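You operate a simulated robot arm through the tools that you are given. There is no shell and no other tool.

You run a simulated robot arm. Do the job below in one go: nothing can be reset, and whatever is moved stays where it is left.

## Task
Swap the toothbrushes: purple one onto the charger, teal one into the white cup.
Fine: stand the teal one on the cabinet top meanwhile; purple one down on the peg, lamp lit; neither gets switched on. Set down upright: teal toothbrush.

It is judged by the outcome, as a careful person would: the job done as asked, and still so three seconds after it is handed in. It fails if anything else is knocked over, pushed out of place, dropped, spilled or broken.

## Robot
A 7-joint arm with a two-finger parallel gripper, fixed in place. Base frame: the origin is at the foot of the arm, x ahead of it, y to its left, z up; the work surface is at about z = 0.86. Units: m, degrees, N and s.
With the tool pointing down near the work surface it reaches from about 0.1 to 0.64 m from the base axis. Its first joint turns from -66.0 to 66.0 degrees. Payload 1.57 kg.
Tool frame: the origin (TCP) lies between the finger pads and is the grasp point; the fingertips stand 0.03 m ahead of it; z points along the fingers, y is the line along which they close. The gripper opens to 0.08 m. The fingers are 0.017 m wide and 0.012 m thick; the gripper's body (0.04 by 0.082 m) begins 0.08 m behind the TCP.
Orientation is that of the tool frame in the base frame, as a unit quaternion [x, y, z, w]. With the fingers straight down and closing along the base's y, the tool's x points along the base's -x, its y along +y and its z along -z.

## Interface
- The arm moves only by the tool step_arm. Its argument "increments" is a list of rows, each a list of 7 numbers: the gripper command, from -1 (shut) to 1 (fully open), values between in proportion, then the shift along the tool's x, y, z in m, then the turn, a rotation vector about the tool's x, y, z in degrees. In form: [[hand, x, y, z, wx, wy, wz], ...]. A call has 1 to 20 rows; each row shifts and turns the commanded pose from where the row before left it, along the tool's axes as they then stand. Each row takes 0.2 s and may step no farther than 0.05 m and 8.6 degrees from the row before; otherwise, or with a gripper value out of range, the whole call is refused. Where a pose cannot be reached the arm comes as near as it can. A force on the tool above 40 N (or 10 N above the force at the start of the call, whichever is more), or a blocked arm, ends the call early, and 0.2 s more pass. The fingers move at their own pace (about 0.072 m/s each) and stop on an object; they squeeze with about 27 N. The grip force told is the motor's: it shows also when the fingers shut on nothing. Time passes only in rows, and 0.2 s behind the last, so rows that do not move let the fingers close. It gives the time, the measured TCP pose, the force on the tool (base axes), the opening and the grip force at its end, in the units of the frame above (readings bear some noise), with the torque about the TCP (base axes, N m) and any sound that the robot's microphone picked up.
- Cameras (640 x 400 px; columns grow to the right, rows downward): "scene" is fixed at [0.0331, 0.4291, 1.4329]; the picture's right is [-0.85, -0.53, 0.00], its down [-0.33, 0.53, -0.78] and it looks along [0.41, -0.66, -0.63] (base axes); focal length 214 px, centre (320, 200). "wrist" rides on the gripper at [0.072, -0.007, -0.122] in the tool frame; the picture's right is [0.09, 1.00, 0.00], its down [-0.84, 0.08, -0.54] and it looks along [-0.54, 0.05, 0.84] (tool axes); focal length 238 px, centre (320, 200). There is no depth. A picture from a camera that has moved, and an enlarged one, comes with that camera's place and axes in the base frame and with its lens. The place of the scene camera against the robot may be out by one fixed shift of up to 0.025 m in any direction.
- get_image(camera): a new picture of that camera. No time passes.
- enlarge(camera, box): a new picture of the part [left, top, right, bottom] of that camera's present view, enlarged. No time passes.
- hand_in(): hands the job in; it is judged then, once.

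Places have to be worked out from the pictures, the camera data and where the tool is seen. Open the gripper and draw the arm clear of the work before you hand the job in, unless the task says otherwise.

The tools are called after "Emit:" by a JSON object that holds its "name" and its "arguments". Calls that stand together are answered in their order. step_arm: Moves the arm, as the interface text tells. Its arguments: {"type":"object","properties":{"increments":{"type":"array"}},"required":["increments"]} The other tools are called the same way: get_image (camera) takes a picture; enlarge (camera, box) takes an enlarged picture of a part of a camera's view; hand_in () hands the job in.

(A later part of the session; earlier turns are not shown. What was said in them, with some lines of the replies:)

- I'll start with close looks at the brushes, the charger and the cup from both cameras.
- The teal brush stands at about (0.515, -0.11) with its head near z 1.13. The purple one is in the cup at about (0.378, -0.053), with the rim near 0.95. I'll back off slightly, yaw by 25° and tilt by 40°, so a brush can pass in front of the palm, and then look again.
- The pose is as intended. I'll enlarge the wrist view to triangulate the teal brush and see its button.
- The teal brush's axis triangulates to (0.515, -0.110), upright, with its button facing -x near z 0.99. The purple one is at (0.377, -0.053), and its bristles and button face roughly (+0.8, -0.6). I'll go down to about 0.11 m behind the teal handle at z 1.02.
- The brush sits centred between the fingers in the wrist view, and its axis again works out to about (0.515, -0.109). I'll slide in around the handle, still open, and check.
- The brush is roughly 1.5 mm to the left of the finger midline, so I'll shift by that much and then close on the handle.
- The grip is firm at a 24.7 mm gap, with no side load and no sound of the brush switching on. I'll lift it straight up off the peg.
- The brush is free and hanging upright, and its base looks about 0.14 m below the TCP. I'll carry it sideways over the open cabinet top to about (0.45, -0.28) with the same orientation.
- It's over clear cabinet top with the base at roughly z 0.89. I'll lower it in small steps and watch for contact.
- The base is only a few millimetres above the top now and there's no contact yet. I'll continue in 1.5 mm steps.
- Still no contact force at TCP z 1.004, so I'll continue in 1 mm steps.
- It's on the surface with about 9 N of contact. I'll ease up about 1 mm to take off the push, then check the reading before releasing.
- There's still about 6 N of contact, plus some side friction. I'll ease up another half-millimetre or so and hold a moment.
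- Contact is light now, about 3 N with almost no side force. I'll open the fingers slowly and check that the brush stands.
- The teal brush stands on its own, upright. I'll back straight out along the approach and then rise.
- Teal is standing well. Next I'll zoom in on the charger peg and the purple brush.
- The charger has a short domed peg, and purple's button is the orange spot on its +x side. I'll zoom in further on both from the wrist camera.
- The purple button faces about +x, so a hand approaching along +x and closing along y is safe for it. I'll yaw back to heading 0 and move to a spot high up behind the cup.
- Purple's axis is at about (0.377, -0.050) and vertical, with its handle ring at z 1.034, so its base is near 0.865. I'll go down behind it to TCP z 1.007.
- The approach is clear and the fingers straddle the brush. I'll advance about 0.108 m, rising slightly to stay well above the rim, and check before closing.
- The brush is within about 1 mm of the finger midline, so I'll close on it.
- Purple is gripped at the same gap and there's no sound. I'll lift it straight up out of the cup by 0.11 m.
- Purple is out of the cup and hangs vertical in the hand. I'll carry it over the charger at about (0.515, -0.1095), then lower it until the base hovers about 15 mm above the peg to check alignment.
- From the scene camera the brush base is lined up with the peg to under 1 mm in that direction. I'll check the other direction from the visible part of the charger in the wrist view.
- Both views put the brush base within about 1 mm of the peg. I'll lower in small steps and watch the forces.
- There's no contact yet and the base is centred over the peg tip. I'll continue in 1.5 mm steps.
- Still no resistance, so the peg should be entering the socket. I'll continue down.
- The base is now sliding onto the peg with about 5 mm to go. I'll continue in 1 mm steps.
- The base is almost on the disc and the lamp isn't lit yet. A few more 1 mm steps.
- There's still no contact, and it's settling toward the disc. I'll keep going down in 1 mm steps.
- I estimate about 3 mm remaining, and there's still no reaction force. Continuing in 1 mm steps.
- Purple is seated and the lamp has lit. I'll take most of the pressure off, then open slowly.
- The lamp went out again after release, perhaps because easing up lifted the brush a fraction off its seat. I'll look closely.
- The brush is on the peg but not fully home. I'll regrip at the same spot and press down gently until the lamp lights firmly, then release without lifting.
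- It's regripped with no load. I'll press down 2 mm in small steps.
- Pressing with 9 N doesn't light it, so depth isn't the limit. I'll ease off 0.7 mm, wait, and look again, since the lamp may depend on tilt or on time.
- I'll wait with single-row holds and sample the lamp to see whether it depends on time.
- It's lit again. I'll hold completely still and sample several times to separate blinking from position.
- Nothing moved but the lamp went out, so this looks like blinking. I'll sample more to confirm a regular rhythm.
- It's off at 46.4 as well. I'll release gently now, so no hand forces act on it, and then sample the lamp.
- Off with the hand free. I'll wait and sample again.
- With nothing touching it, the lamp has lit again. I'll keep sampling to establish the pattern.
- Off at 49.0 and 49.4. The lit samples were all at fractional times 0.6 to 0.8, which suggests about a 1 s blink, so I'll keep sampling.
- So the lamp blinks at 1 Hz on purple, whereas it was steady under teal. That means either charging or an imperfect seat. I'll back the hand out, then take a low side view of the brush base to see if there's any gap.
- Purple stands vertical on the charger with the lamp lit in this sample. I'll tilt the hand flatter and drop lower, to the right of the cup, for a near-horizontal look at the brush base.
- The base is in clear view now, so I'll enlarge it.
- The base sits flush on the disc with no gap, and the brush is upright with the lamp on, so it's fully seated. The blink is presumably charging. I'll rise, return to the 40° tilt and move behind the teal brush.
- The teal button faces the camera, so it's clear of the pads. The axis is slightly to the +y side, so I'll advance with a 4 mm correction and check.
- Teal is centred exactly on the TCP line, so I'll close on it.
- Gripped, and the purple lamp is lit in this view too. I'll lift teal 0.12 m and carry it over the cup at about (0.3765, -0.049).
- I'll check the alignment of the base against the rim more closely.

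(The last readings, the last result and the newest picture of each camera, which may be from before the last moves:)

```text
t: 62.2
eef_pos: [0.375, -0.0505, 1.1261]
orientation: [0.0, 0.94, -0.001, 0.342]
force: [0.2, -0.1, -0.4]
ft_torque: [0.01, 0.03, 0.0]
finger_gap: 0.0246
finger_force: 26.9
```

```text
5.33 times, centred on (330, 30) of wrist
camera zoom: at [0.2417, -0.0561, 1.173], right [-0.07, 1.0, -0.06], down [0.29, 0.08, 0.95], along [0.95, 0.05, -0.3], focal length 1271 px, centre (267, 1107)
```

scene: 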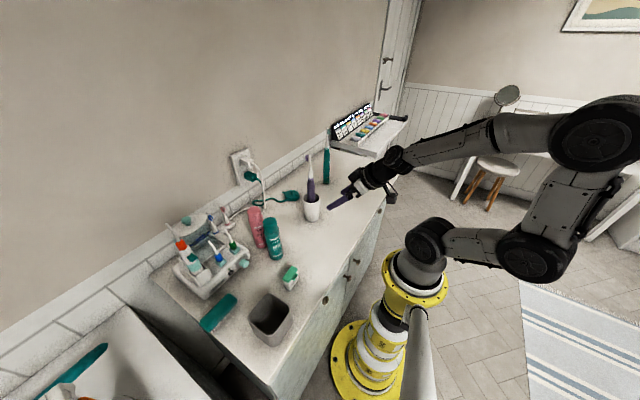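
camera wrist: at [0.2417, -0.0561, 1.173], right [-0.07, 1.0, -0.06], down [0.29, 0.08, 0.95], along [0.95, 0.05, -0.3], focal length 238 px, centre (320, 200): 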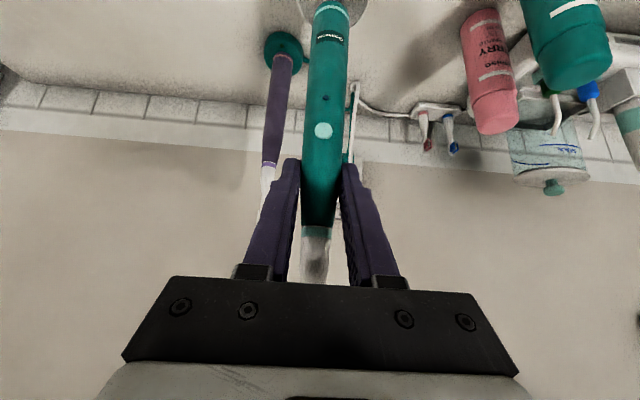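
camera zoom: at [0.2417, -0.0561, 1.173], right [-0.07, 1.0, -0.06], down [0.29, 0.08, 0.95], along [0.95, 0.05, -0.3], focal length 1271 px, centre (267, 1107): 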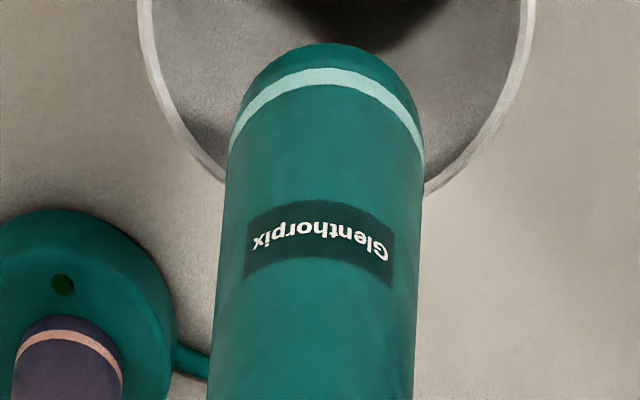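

The base is centred within 1–2 mm in an opening with plenty of room. I'll lower it into the cup to just above the floor.

Emit:
{"name": "step_arm", "arguments": {"increments": [[-1, 0.00964, 0.0005, 0.0115, 0, 0, 0], [-1, 0.00964, 0.0005, 0.0115, 0, 0, 0], [-1, 0.00964, 0, 0.0115, 0, 0, 0], [-1, 0.00964, 0, 0.0115, 0, 0, 0], [-1, 0.00964, 0, 0.0115, 0, 0, 0], [-1, 0.00964, 0, 0.0115, 0, 0, 0], [-1, 0.0032, 0, 0.0038, 0, 0, 0], [-1, 0.0032, 0, 0.0038, 0, 0, 0], [-1, 0, 0, 0, 0, 0, 0]]}}

Emit:
{"name": "enlarge", "arguments": {"camera": "scene", "box": [270, 130, 360, 220]}}

Emit:
{"name": "get_image", "arguments": {"camera": "wrist"}}

```text
t: 64.2
eef_pos: [0.3764, -0.0486, 1.0261]
orientation: [0.0, 0.94, -0.001, 0.342]
force: [0.5, 0.6, -0.7]
ft_torque: [0.01, -0.02, 0.01]
finger_gap: 0.0247
finger_force: 27.0
```

```text
4.44 times, centred on (315, 175) of scene
camera zoom: at [0.0332, 0.4291, 1.4329], right [-0.85, -0.53, 0.0], down [-0.33, 0.53, -0.78], along [0.41, -0.66, -0.63], focal length 953 px, centre (342, 311)
```

zoom: 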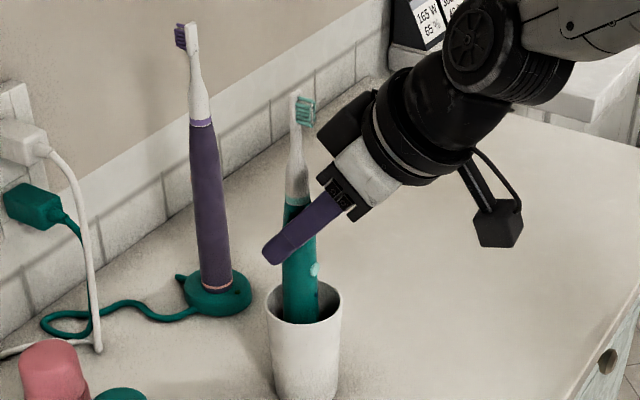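

```text
taken
camera wrist: at [0.2427, -0.0542, 1.0747], right [-0.07, 1.0, -0.06], down [0.29, 0.08, 0.95], along [0.95, 0.05, -0.3], focal length 238 px, centre (320, 200)
```

wrist: 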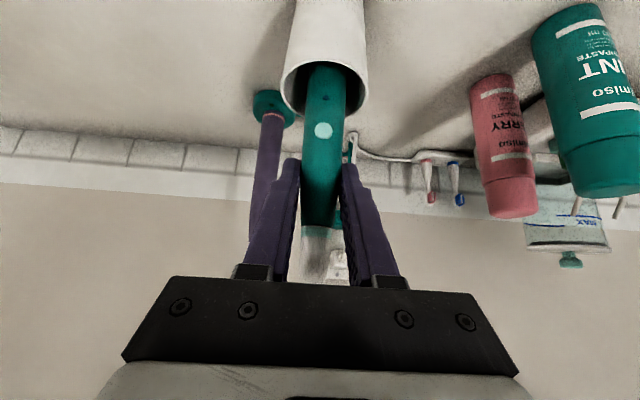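

The brush is inside the cup and centred, with no contact. I'll lower it in 2 mm steps toward the floor, expected near TCP z 1.012.

Emit:
{"name": "step_arm", "arguments": {"increments": [[-1, 0.00129, 0, 0.00153, 0, 0, 0], [-1, 0.00129, 0, 0.00153, 0, 0, 0], [-1, 0.00129, 0, 0.00153, 0, 0, 0], [-1, 0.00129, 0, 0.00153, 0, 0, 0], [-1, 0.00064, 0, 0.00077, 0, 0, 0], [-1, 0, 0, 0, 0, 0, 0]]}}

```text
t: 65.6
eef_pos: [0.3753, -0.048, 1.0182]
orientation: [-0.001, 0.94, 0.0, 0.342]
force: [0.4, 0.8, -0.7]
ft_torque: [0.03, 0.04, 0.0]
finger_gap: 0.0246
finger_force: 27.1
```

No contact at z 1.018, so I'll continue in 1 mm steps.

Emit:
{"name": "step_arm", "arguments": {"increments": [[-1, 0.00064, 0, 0.00077, 0, 0, 0], [-1, 0.00064, 0, 0.00077, 0, 0, 0], [-1, 0.00064, 0, 0.00077, 0, 0, 0], [-1, 0, 0, 0, 0, 0, 0]]}}

```text
t: 66.6
eef_pos: [0.3774, -0.048, 1.0149]
orientation: [0.001, 0.94, 0.0, 0.342]
force: [0.4, -0.5, -1.9]
ft_torque: [0.02, 0.0, 0.03]
finger_gap: 0.0245
finger_force: 27.2
```

Emit:
{"name": "step_arm", "arguments": {"increments": [[-1, 0.00064, 0, 0.00077, 0, 0, 0], [-1, 0.00064, 0, 0.00077, 0, 0, 0], [-1, 0, 0, 0, 0, 0, 0]]}}

```text
t: 67.4
eef_pos: [0.3765, -0.0469, 1.0129]
orientation: [0.0, 0.94, 0.0, 0.342]
force: [-0.4, 0.1, -1.3]
ft_torque: [0.01, 0.02, -0.02]
finger_gap: 0.0244
finger_force: 26.9
```

Still free at z 1.013, so I'll take two more 1 mm steps.

Emit:
{"name": "step_arm", "arguments": {"increments": [[-1, 0.00064, 0, 0.00077, 0, 0, 0], [-1, 0.00064, 0, 0.00077, 0, 0, 0], [-1, 0, 0, 0, 0, 0, 0]]}}

Emit:
{"name": "enlarge", "arguments": {"camera": "scene", "box": [280, 140, 340, 225]}}

```text
t: 68.2
eef_pos: [0.3772, -0.0491, 1.0114]
orientation: [0.0, 0.939, 0.0, 0.344]
force: [-2.4, 1.3, 11.9]
ft_torque: [-0.01, 0.29, -0.04]
finger_gap: 0.0249
finger_force: 26.8
```

```text
4.71 times, centred on (310, 182) of scene
camera zoom: at [0.0329, 0.4292, 1.4329], right [-0.85, -0.53, 0.0], down [-0.33, 0.53, -0.78], along [0.41, -0.66, -0.63], focal length 1009 px, centre (367, 282)
```

zoom: 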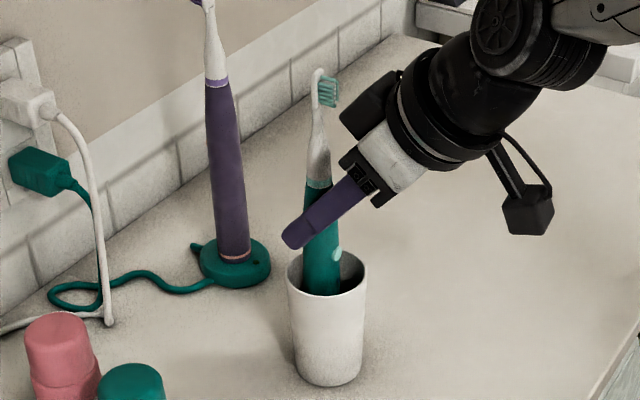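

It's on the cup floor with 12 N. I'll ease up about 1.2 mm to unload before releasing.

Emit:
{"name": "step_arm", "arguments": {"increments": [[-1, -0.00077, 0, -0.00092, 0, 0, 0], [-1, 0, 0, 0, 0, 0, 0], [-1, 0, 0, 0, 0, 0, 0]]}}

```text
t: 69.0
eef_pos: [0.3772, -0.0493, 1.0121]
orientation: [0.0, 0.939, 0.0, 0.343]
force: [1.6, -0.8, 7.8]
ft_torque: [-0.11, -0.33, -0.01]
finger_gap: 0.0246
finger_force: 27.4
```

Emit:
{"name": "step_arm", "arguments": {"increments": [[-1, -0.00064, 0, -0.00077, 0, 0, 0], [-1, 0, 0, 0, 0, 0, 0], [-1, 0, 0, 0, 0, 0, 0]]}}

```text
t: 69.8
eef_pos: [0.3761, -0.0487, 1.0109]
orientation: [0.0, 0.94, 0.0, 0.341]
force: [1.1, 0.2, 4.9]
ft_torque: [-0.09, -0.11, -0.03]
finger_gap: 0.0248
finger_force: 27.0
```

About 5 N remains. One more 0.4 mm, then a slow release.

Emit:
{"name": "step_arm", "arguments": {"increments": [[-1, -0.00032, 0, -0.00038, 0, 0, 0], [-1, 0, 0, 0, 0, 0, 0], [-0.37, 0, 0, 0, 0, 0, 0], [-0.33, 0, 0, 0, 0, 0, 0], [-0.28, 0, 0, 0, 0, 0, 0], [-0.2, 0, 0, 0, 0, 0, 0], [0, 0, 0, 0, 0, 0, 0], [0.4, 0, 0, 0, 0, 0, 0], [1, 0, 0, 0, 0, 0, 0], [1, 0, 0, 0, 0, 0, 0]]}}

Emit:
{"name": "get_image", "arguments": {"camera": "wrist"}}

Emit:
{"name": "enlarge", "arguments": {"camera": "scene", "box": [280, 140, 340, 225]}}

```text
t: 72.0
eef_pos: [0.3767, -0.0474, 1.0135]
orientation: [0.0, 0.94, 0.0, 0.342]
force: [-0.4, -0.9, 0.4]
ft_torque: [0.0, 0.01, -0.02]
finger_gap: 0.08
finger_force: 0.0
```

```text
taken
camera wrist: at [0.2429, -0.0542, 1.0614], right [-0.07, 1.0, -0.06], down [0.29, 0.08, 0.95], along [0.95, 0.05, -0.3], focal length 238 px, centre (320, 200)
```

wrist: 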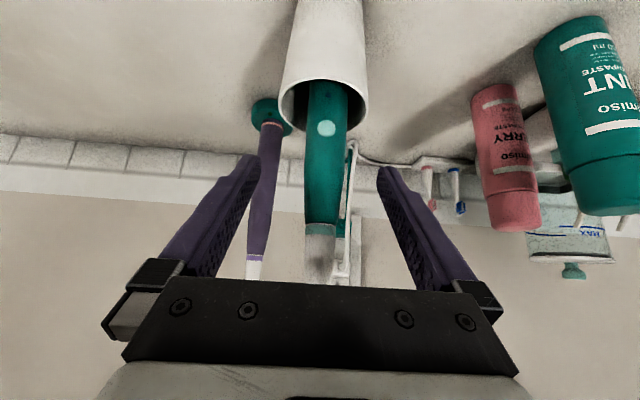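

```text
4.71 times, centred on (310, 182) of scene
camera zoom: at [0.0331, 0.4291, 1.4329], right [-0.85, -0.53, 0.0], down [-0.33, 0.53, -0.78], along [0.41, -0.66, -0.63], focal length 1009 px, centre (367, 282)
```

zoom: 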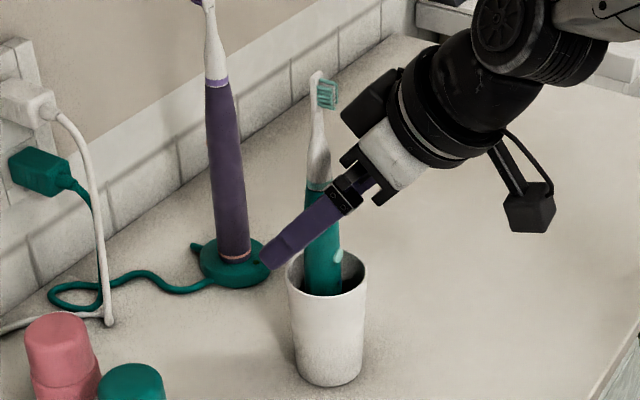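

Teal stands freely and upright in the cup. I'll back straight out along -x and then rise clear.

Emit:
{"name": "step_arm", "arguments": {"increments": [[1, 0.0115, 0, -0.00965, 0, 0, 0], [1, 0.023, 0, -0.0193, 0, 0, 0], [1, 0.023, 0, -0.0193, 0, 0, 0], [1, 0.023, 0, -0.0193, 0, 0, 0], [1, 0.0115, 0, -0.00965, 0, 0, 0], [1, -0.0257, 0, -0.0306, 0, 0, 0], [1, -0.0257, 0, -0.0306, 0, 0, 0], [1, -0.0257, 0, -0.0306, 0, 0, 0], [1, -0.0257, 0, -0.0306, 0, 0, 0], [1, -0.0257, 0, -0.0306, 0, 0, 0], [1, 0, 0, 0, 0, 0, 0], [1, 0, 0, 0, 0, 0, 0]]}}

Emit:
{"name": "get_image", "arguments": {"camera": "scene"}}

Emit:
{"name": "enlarge", "arguments": {"camera": "scene", "box": [260, 120, 350, 230]}}

Emit:
{"name": "get_image", "arguments": {"camera": "wrist"}}

```text
t: 74.6
eef_pos: [0.2559, -0.0468, 1.2131]
orientation: [0.001, 0.94, 0.0, 0.342]
force: [-0.3, 0.1, -0.7]
ft_torque: [-0.01, 0.02, 0.0]
finger_gap: 0.0803
finger_force: 0.0
```

```text
taken
```

scene: 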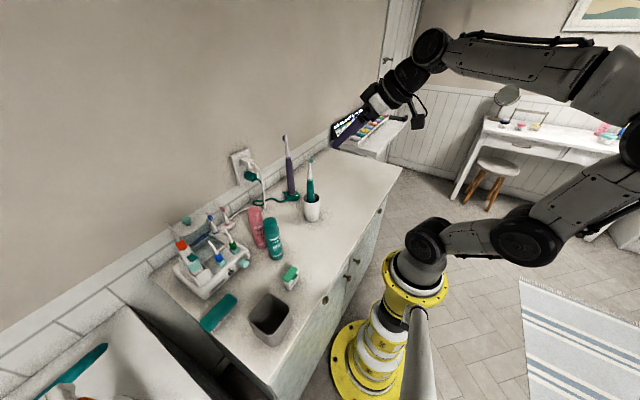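

```text
3.64 times, centred on (305, 175) of scene
camera zoom: at [0.0331, 0.4291, 1.4329], right [-0.85, -0.53, 0.0], down [-0.33, 0.53, -0.78], along [0.41, -0.66, -0.63], focal length 780 px, centre (374, 291)
```

zoom: 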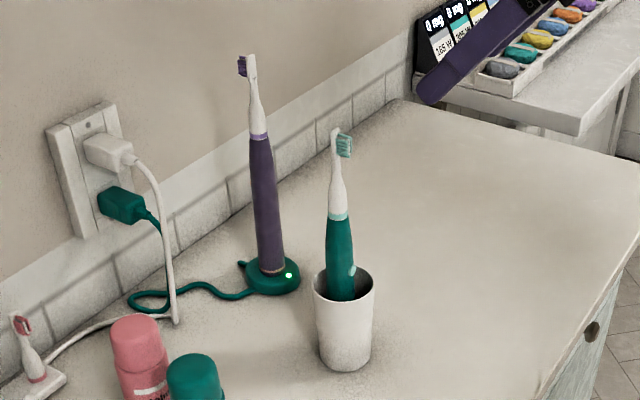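

```text
taken
camera wrist: at [0.1226, -0.0529, 1.2617], right [-0.07, 1.0, -0.06], down [0.29, 0.08, 0.95], along [0.95, 0.05, -0.3], focal length 238 px, centre (320, 200)
```

wrist: 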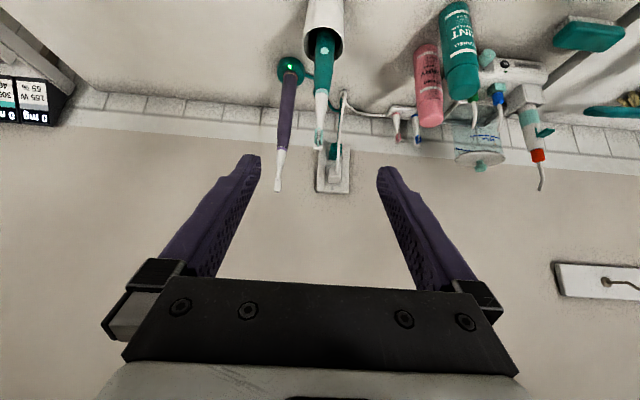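

Both brushes are in place, the lamp is lit in this view, nothing else has moved and the arm is clear. I'll wait a couple of seconds to confirm it all stays put.

Emit:
{"name": "step_arm", "arguments": {"increments": [[1, 0, 0, 0, 0, 0, 0], [1, 0, 0, 0, 0, 0, 0], [1, 0, 0, 0, 0, 0, 0], [1, 0, 0, 0, 0, 0, 0], [1, 0, 0, 0, 0, 0, 0], [1, 0, 0, 0, 0, 0, 0], [1, 0, 0, 0, 0, 0, 0], [1, 0, 0, 0, 0, 0, 0], [1, 0, 0, 0, 0, 0, 0], [1, 0, 0, 0, 0, 0, 0], [1, 0, 0, 0, 0, 0, 0], [1, 0, 0, 0, 0, 0, 0], [1, 0, 0, 0, 0, 0, 0], [1, 0, 0, 0, 0, 0, 0]]}}

Emit:
{"name": "enlarge", "arguments": {"camera": "scene", "box": [260, 120, 350, 230]}}

```text
t: 77.6
eef_pos: [0.2566, -0.0479, 1.2132]
orientation: [0.0, 0.94, 0.0, 0.342]
force: [0.4, 0.9, 0.1]
ft_torque: [-0.02, 0.03, -0.01]
finger_gap: 0.0799
finger_force: 0.2
```

```text
3.64 times, centred on (305, 175) of scene
camera zoom: at [0.0331, 0.4291, 1.4329], right [-0.85, -0.53, 0.0], down [-0.33, 0.53, -0.78], along [0.41, -0.66, -0.63], focal length 780 px, centre (374, 291)
```

zoom: 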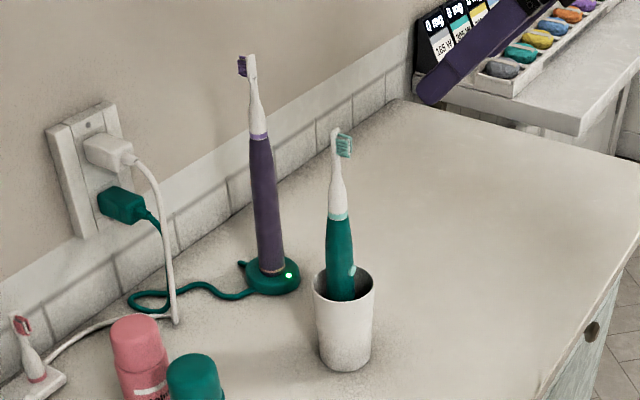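

Everything is unchanged after three seconds: purple is on the peg with its lamp working, teal is upright in the cup, and no sound was picked up. I'm handing in.

Emit:
{"name": "hand_in", "arguments": {}}

```text
The job is handed in.
```

The swap is done and handed in. The purple toothbrush is on the charger peg, and the teal one is upright in the white cup.

- **Lamp:** it blinks about once a second with purple on the charger, whereas it stayed lit under teal. A close side view showed purple sitting flush on the base with no gap. I took the blinking to mean it is charging, but I couldn't confirm that.
- **Teal:** it stood upright on the cabinet top while I moved purple. I saw no movement in either brush over the last three seconds before hand-in.
- **Not switched on:** the fingers gripped both handles away from the buttons, and the microphone picked up no sound.
- **Everything else:** nothing else appears moved in the final pictures, and the gripper is open and clear of the work.
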